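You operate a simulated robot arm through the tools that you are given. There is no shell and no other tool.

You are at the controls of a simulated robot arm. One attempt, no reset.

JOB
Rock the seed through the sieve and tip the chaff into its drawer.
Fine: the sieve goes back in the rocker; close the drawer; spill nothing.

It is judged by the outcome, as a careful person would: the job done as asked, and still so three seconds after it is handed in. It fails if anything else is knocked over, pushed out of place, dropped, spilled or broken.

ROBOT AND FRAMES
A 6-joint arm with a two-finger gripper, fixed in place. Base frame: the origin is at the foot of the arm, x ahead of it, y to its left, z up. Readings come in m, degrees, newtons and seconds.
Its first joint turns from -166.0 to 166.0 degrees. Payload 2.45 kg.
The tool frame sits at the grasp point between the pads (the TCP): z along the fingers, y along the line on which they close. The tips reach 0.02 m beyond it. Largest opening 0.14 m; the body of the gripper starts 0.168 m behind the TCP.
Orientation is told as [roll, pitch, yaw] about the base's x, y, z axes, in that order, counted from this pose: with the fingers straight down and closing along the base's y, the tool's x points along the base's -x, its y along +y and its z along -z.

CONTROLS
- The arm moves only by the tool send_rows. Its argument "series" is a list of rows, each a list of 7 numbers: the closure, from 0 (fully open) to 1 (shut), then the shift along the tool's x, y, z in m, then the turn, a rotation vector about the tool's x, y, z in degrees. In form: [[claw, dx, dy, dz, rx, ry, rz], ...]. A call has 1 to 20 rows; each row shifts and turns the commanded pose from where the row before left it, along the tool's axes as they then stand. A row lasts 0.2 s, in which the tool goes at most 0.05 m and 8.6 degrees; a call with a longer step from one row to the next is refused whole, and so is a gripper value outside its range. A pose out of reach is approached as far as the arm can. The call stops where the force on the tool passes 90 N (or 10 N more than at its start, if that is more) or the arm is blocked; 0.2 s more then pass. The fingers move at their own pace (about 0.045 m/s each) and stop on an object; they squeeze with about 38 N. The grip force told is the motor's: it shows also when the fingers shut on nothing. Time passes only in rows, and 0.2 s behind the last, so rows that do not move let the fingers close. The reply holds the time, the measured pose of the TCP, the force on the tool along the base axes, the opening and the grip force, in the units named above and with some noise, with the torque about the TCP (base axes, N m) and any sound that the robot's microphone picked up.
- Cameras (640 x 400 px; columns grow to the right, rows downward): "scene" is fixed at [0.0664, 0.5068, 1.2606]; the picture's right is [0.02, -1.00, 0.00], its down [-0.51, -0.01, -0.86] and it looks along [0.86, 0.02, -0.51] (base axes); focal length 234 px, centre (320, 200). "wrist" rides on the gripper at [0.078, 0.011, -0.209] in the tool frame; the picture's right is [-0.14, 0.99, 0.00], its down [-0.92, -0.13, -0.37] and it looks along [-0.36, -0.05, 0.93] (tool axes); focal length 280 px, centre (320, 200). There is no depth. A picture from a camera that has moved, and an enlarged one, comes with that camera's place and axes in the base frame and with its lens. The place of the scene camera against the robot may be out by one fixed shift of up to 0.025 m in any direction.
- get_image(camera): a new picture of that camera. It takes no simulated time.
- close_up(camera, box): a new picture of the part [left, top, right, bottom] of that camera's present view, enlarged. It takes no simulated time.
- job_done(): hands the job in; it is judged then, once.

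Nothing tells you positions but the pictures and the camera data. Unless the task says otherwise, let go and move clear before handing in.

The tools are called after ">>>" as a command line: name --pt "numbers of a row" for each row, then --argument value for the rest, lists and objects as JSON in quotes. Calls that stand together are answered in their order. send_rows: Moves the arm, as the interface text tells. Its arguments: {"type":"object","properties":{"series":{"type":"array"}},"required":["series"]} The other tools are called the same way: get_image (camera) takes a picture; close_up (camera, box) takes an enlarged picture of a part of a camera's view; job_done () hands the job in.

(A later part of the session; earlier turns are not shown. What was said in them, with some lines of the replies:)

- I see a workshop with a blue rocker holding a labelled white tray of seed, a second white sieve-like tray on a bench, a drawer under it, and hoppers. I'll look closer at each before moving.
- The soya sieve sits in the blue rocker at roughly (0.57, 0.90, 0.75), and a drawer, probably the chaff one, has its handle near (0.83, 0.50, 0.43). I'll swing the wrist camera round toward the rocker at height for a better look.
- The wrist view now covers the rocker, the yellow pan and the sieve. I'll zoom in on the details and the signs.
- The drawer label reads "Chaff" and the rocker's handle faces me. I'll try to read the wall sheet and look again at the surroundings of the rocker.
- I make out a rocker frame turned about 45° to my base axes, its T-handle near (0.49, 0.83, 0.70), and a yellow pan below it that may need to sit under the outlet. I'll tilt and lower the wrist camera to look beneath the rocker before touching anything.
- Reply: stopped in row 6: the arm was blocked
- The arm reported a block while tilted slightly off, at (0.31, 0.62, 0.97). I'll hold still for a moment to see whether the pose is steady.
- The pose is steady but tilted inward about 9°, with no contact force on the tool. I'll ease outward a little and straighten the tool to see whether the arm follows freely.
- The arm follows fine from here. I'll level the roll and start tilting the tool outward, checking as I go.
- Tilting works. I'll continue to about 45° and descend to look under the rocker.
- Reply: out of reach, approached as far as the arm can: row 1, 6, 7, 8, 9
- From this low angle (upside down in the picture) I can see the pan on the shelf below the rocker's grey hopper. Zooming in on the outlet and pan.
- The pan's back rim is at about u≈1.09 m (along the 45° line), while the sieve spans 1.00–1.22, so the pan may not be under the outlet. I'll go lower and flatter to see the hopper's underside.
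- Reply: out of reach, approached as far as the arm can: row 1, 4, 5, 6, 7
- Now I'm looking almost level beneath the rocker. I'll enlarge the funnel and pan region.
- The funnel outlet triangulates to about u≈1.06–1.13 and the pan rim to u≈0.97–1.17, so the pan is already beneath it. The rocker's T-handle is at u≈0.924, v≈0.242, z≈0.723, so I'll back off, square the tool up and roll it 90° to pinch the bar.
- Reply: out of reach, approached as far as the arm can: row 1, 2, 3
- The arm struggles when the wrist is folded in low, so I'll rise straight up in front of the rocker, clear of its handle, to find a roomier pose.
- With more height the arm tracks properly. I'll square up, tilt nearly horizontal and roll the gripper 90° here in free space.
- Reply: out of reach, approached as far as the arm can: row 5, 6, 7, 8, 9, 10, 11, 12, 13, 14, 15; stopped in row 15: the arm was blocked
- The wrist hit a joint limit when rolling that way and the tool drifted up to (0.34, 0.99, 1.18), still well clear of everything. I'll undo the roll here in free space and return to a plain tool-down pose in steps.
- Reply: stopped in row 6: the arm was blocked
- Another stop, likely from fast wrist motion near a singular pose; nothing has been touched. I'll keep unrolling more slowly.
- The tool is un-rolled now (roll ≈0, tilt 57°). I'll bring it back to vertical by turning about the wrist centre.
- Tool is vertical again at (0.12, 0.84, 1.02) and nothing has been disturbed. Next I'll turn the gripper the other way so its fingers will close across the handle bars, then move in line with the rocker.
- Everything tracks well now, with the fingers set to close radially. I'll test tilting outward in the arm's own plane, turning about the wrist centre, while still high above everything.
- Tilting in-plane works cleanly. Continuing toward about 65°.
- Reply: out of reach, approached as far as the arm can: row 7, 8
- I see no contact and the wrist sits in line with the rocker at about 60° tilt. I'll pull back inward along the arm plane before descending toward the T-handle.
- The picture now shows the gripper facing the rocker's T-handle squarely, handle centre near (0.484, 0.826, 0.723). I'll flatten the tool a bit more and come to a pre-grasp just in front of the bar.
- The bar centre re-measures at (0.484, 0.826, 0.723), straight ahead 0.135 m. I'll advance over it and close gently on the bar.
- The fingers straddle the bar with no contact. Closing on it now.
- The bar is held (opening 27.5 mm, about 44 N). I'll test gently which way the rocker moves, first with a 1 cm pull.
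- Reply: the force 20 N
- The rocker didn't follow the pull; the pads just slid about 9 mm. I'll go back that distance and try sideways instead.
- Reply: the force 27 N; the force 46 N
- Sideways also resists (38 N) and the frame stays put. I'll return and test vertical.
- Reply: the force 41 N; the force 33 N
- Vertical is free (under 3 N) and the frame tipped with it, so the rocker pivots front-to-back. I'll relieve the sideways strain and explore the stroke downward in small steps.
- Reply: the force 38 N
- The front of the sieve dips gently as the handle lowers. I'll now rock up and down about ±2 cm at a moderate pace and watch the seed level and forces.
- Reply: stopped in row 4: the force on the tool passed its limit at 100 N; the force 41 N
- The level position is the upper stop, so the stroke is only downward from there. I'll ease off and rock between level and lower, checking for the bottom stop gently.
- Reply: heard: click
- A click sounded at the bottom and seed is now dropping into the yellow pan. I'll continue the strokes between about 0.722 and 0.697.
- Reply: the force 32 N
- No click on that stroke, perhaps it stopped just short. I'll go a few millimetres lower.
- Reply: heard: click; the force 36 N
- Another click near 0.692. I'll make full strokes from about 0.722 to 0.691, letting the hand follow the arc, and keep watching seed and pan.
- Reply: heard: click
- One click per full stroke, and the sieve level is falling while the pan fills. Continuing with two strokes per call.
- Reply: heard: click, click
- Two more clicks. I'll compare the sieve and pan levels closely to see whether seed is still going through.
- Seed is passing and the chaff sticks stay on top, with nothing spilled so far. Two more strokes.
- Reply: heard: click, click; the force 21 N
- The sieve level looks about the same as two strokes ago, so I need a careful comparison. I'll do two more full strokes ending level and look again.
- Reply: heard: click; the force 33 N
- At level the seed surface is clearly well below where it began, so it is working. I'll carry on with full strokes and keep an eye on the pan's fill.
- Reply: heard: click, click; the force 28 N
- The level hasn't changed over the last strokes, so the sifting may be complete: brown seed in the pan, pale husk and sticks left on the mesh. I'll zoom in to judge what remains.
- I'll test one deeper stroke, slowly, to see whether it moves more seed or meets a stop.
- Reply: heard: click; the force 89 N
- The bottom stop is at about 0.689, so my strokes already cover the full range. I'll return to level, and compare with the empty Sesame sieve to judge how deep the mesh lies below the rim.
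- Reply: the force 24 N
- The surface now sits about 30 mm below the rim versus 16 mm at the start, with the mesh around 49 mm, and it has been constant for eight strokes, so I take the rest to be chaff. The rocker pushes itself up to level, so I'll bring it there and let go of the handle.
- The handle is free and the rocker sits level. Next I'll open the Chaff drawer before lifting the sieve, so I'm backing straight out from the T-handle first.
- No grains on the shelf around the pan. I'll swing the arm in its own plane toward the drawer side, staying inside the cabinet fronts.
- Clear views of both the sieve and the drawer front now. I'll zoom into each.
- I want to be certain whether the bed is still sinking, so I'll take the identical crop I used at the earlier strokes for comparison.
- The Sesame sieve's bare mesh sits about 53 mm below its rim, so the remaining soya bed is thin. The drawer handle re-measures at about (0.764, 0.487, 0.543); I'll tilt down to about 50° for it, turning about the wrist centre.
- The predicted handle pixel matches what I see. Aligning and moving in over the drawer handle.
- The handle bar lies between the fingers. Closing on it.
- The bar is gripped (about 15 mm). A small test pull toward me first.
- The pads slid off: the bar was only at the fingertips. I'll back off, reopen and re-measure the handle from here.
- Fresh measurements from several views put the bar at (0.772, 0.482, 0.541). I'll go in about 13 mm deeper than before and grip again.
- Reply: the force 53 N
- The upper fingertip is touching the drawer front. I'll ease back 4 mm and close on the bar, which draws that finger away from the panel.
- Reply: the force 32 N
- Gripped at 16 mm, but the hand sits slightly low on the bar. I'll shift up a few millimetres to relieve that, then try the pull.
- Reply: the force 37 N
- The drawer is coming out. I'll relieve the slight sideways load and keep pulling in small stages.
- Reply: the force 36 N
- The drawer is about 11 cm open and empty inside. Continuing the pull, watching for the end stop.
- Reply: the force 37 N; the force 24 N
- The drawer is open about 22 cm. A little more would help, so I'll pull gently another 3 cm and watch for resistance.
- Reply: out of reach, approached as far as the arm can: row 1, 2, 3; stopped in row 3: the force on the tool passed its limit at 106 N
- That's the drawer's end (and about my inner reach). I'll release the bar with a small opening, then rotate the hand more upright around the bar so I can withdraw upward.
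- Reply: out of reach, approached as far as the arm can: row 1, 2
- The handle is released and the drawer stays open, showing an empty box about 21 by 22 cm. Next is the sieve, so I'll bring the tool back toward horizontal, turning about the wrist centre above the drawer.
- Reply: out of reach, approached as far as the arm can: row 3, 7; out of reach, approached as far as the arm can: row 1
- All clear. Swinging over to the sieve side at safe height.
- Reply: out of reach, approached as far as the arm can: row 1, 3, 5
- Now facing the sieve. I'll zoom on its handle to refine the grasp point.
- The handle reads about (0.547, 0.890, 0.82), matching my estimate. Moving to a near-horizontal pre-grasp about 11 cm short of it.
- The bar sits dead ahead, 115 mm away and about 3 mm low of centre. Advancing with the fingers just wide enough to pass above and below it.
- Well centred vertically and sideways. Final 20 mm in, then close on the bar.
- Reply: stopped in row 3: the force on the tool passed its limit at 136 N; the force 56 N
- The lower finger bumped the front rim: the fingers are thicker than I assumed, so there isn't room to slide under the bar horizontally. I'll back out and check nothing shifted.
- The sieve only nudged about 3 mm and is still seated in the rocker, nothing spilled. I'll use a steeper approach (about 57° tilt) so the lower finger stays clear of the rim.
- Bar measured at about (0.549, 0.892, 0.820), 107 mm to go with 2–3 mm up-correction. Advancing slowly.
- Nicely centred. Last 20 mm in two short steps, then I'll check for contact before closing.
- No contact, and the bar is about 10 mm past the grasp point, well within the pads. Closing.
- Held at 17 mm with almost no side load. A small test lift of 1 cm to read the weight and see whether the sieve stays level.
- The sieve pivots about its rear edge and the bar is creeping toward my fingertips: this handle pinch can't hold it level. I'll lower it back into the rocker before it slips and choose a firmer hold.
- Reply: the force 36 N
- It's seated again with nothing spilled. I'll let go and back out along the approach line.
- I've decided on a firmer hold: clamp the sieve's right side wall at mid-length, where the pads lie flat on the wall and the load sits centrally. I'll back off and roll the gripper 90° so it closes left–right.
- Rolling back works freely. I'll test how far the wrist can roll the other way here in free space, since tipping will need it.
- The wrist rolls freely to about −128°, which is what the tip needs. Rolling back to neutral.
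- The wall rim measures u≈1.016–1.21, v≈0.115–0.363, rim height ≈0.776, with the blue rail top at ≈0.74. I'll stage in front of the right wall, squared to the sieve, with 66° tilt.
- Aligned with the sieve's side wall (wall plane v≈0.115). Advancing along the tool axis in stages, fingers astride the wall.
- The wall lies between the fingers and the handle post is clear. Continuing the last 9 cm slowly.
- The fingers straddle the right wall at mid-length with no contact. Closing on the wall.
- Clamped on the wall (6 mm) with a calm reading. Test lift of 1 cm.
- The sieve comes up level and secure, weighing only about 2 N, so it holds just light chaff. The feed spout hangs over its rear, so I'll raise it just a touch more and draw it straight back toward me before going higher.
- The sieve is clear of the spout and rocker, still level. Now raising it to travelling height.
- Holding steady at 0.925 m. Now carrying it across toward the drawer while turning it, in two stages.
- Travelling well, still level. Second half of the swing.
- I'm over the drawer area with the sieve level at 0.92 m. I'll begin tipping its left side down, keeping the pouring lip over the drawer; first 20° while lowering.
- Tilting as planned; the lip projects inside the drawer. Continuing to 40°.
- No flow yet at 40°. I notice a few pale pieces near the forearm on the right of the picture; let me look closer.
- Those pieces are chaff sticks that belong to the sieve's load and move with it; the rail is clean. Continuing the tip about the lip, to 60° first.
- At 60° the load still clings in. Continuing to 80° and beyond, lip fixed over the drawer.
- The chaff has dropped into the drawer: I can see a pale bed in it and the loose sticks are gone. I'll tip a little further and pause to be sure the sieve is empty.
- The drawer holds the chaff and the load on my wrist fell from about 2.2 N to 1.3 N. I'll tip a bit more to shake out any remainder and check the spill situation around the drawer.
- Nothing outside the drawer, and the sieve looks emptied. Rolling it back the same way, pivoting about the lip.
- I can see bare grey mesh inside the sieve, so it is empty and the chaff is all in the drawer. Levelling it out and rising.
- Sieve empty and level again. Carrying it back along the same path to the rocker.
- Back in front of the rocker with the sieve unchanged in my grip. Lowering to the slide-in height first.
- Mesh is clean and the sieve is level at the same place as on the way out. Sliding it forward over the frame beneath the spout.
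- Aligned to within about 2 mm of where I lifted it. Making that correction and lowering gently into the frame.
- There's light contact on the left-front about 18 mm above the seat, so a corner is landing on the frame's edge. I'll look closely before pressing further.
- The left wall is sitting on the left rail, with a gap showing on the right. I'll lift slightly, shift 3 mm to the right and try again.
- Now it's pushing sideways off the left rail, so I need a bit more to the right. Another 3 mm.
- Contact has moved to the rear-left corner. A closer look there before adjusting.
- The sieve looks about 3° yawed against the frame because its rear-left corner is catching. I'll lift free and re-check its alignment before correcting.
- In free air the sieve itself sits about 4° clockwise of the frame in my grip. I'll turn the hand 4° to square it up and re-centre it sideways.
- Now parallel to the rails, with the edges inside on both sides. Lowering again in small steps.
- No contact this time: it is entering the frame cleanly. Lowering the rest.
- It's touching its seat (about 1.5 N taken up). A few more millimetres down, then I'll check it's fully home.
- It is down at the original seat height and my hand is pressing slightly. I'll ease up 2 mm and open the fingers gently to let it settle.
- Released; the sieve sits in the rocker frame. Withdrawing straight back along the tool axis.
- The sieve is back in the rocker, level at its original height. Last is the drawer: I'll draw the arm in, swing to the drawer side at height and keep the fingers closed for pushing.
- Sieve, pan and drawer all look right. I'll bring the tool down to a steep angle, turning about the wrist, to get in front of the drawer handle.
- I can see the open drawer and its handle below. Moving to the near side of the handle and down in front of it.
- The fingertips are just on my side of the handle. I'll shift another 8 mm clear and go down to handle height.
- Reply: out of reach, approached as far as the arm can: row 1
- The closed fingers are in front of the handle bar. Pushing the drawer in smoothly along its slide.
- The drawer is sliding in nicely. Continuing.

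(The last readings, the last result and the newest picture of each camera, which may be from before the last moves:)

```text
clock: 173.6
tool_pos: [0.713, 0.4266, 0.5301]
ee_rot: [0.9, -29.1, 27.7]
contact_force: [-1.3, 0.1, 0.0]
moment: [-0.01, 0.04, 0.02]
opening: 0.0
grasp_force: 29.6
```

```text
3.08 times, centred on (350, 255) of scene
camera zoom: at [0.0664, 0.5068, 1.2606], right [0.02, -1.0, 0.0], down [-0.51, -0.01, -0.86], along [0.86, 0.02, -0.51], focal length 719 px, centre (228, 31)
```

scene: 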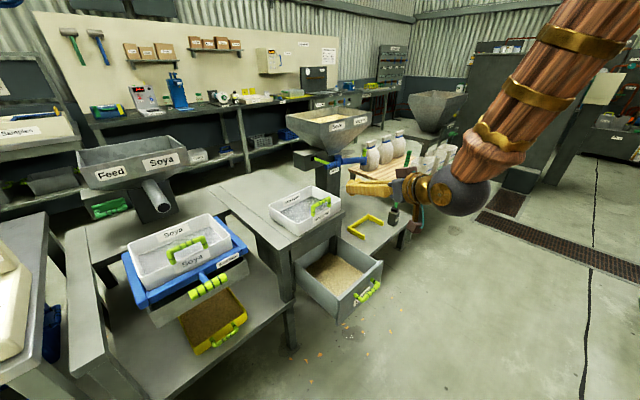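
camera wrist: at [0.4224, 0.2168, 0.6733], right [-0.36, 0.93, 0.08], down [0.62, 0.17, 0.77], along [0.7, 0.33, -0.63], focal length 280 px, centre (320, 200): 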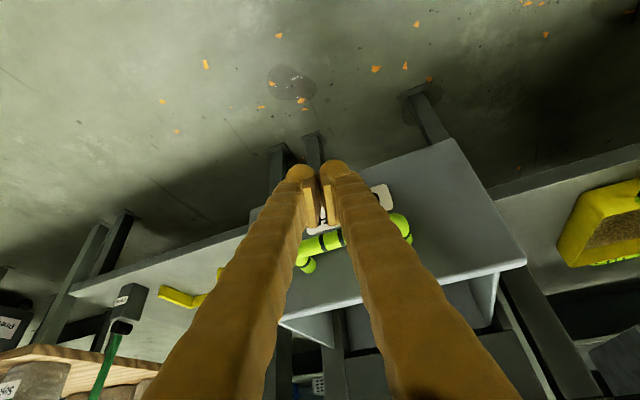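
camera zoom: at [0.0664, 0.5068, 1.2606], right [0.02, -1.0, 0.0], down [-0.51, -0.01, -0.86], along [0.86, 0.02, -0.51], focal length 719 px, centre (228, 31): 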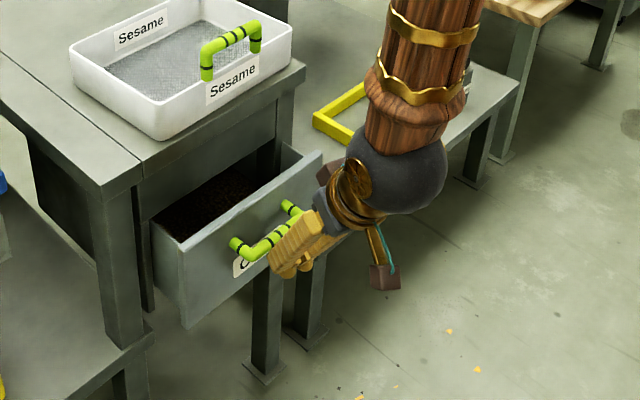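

Nearly in. Slower for the last part, feeling for the stop.

>>> send_rows --pt "1 -0.0084 0.0029 0.0047 0 0 0" --pt "1 -0.0084 0.0029 0.0047 0 0 0" --pt "1 -0.0084 0.0029 0.0047 0 0 0" --pt "1 -0.0084 0.0029 0.0047 0 0 0" --pt "1 0 0 0 0 0 0"

>>> close_up --camera "scene" --box '[260, 190, 440, 320]'

```text
clock: 174.8
tool_pos: [0.7405, 0.4552, 0.5337]
ee_rot: [0.8, -29.2, 27.7]
contact_force: [-0.9, 0.0, -1.8]
moment: [-0.02, 0.03, 0.02]
opening: 0.0001
grasp_force: 29.0
```

```text
3.08 times, centred on (350, 255) of scene
camera zoom: at [0.0664, 0.5068, 1.2606], right [0.02, -1.0, 0.0], down [-0.51, -0.01, -0.86], along [0.86, 0.02, -0.51], focal length 719 px, centre (228, 31)
```

zoom: 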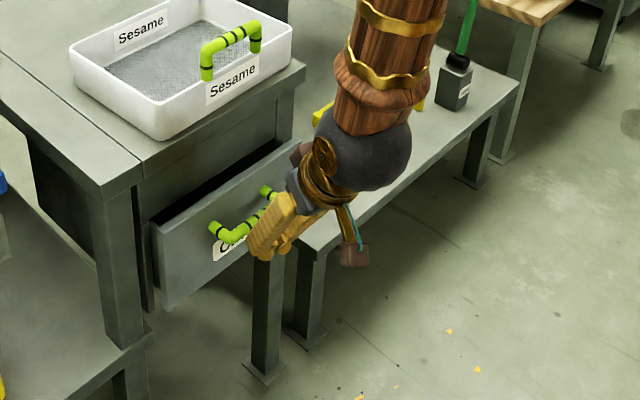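

>>> send_rows --pt "1 -0.0042 0.0015 0.0023 0 0 0" --pt "1 -0.0042 0.0015 0.0023 0 0 0" --pt "1 0 0 0 0 0 0"

>>> send_rows --pt "1 -0.0025 0.0009 0.0014 0 0 0" --pt "1 -0.0025 0.0009 0.0014 0 0 0" --pt "1 0 0 0 0 0 0"

>>> close_up --camera "scene" --box '[270, 210, 350, 290]'

```text
clock: 175.6
tool_pos: [0.7477, 0.463, 0.5333]
ee_rot: [1.0, -29.1, 27.7]
contact_force: [-0.7, 0.0, -0.2]
moment: [0.02, 0.01, -0.04]
opening: 0.0
grasp_force: 29.3
```

```text
clock: 176.3
tool_pos: [0.7511, 0.4653, 0.5305]
ee_rot: [0.8, -28.9, 27.7]
contact_force: [-17.3, -15.0, -11.0]
moment: [-0.15, 0.05, 0.14]
opening: 0.0
grasp_force: 29.3
```

```text
5.00 times, centred on (310, 250) of scene
camera zoom: at [0.0664, 0.5068, 1.2606], right [0.02, -1.0, 0.0], down [-0.51, -0.01, -0.86], along [0.86, 0.02, -0.51], focal length 1168 px, centre (370, -50)
```

zoom: 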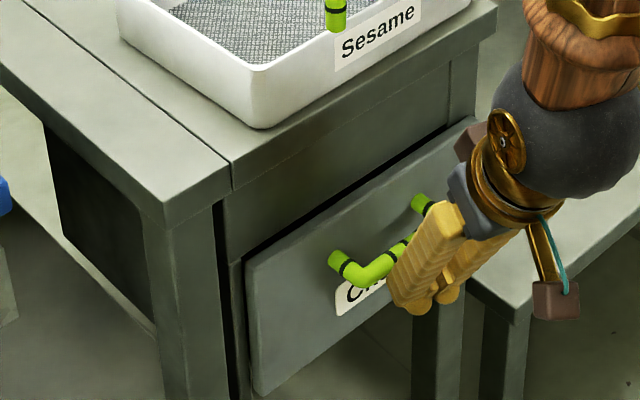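

The drawer has met its stop (23 N) and its front sits exactly where it was at the start. Backing off gently and then rising clear.

>>> send_rows --pt "1 0.0084 -0.0029 -0.0047 0 0 0" --pt "1 0.0167 -0.0058 -0.0093 0 0 0" --pt "1 0.025 -0.0088 -0.014 0 0 0" --pt "1 0.025 -0.0088 -0.014 0 0 0" --pt "1 -0.0195 0 -0.035 0 0 0" --pt "1 -0.0195 0 -0.035 0 0 0" --pt "1 -0.0195 0 -0.035 0 0 0" --pt "1 -0.0195 0 -0.035 0 0 0" --pt "1 -0.0195 0 -0.035 0 0 0" --pt "1 -0.0195 0 -0.035 0 0 0" --pt "1 -0.0195 0 -0.035 0 0 0" --pt "1 -0.0195 0 -0.035 0 0 0"

>>> get_image --camera "scene"

>>> get_image --camera "wrist"

```text
clock: 178.9
tool_pos: [0.697, 0.3998, 0.8327]
ee_rot: [-2.8, -30.1, 34.7]
contact_force: [0.3, -0.2, -0.7]
moment: [0.02, 0.01, 0.04]
opening: 0.0003
grasp_force: 29.0
out of reach, approached as far as the arm can: row 12
```

```text
taken
```

scene: 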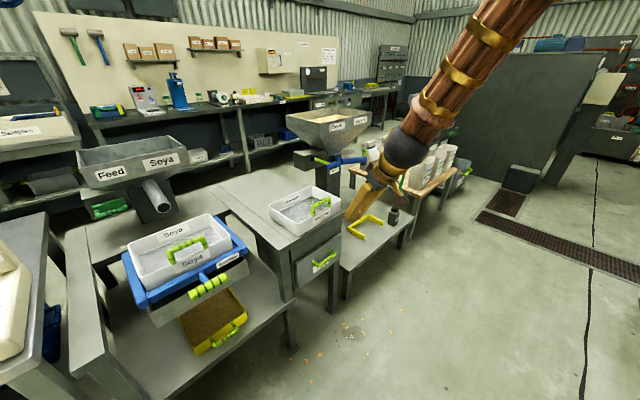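

```text
taken
camera wrist: at [0.5424, 0.3185, 0.9737], right [-0.44, 0.9, 0.03], down [0.56, 0.26, 0.78], along [0.7, 0.36, -0.62], focal length 280 px, centre (320, 200)
```

wrist: 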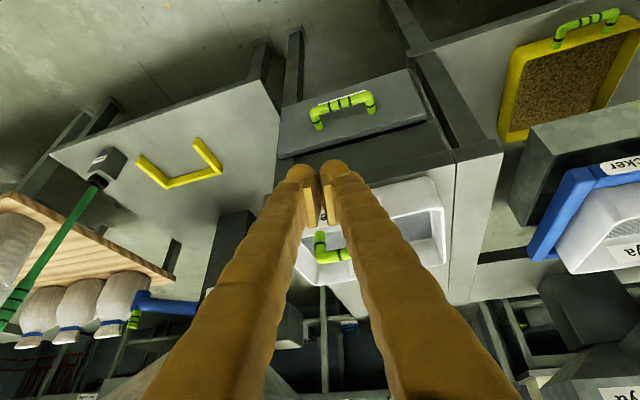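

The drawer is shut and the arm is clear. I'll inspect each part closely before handing in.

>>> close_up --camera "scene" --box '[105, 195, 265, 305]'

>>> close_up --camera "scene" --box '[260, 180, 360, 300]'

>>> close_up --camera "scene" --box '[150, 270, 310, 380]'

>>> close_up --camera "scene" --box '[110, 240, 190, 310]'

```text
3.64 times, centred on (185, 250) of scene
camera zoom: at [0.0664, 0.5068, 1.2606], right [0.02, -1.0, 0.0], down [-0.51, -0.01, -0.86], along [0.86, 0.02, -0.51], focal length 849 px, centre (811, 18)
```

zoom: 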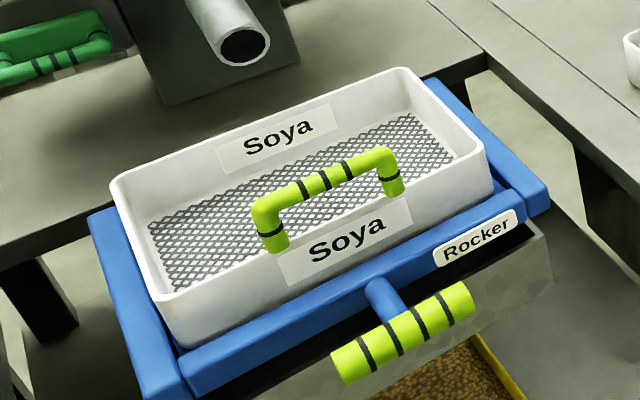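

```text
3.33 times, centred on (310, 240) of scene
camera zoom: at [0.0664, 0.5068, 1.2606], right [0.02, -1.0, 0.0], down [-0.51, -0.01, -0.86], along [0.86, 0.02, -0.51], focal length 779 px, centre (353, 67)
```

zoom: 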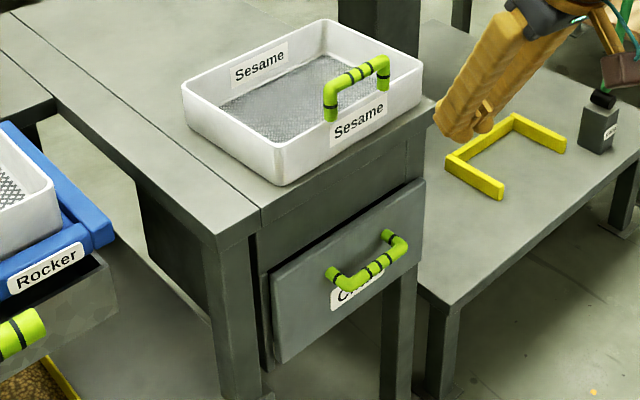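

```text
3.64 times, centred on (230, 325) of scene
camera zoom: at [0.0664, 0.5068, 1.2606], right [0.02, -1.0, 0.0], down [-0.51, -0.01, -0.86], along [0.86, 0.02, -0.51], focal length 849 px, centre (647, -254)
```

zoom: 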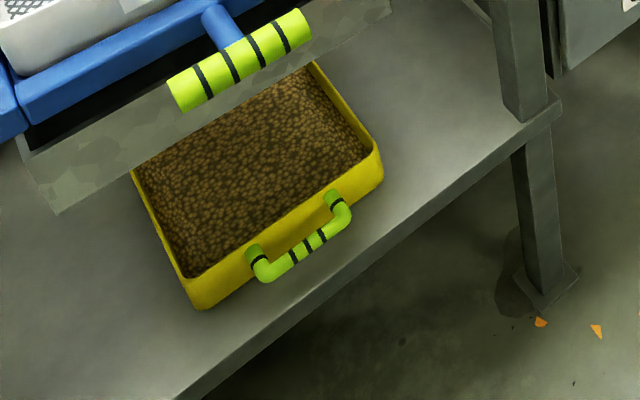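

```text
5.71 times, centred on (150, 275) of scene
camera zoom: at [0.0664, 0.5068, 1.2606], right [0.02, -1.0, 0.0], down [-0.51, -0.01, -0.86], along [0.86, 0.02, -0.51], focal length 1335 px, centre (1291, -229)
```

zoom: 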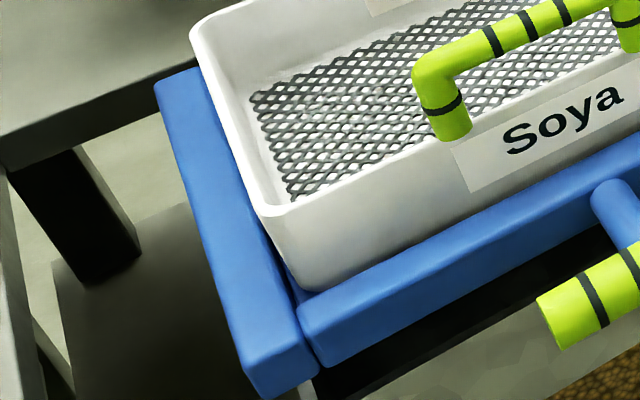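

Everything checks out: the seed is in the yellow pan and the sieve is empty and seated in the rocker. The chaff is in its drawer with the front closed flush, the Sesame sieve is untouched, nothing is spilled, and the arm is clear. Handing in.

>>> job_done

```text
The job is handed in.
```

I've handed the job in: the seed is through the sieve, and the chaff is in its drawer.

- **Seed:** I rocked full strokes until several in a row made no difference to the level. The seed is in the yellow pan under the rocker, and only light chaff was left on the mesh.
- **Chaff:** I tipped it into the chaff drawer. Afterwards the sieve showed bare mesh.
- **Sieve:** It is back in the rocker, level and at its original height. It sits about 5 mm left of where it started.
- **Drawer:** I pushed it to its stop, and its front is exactly where it was before.
- **Spills and other items:** I saw nothing spilled, and the sesame sieve, pan and bench items are where they were.

Two things did not go smoothly. On my first try at the sieve's handle, the gripper bumped the sieve's rim hard and moved the sieve about 3 mm. The handle grip also would not hold it level, so I set it back and lifted it by the side wall instead.
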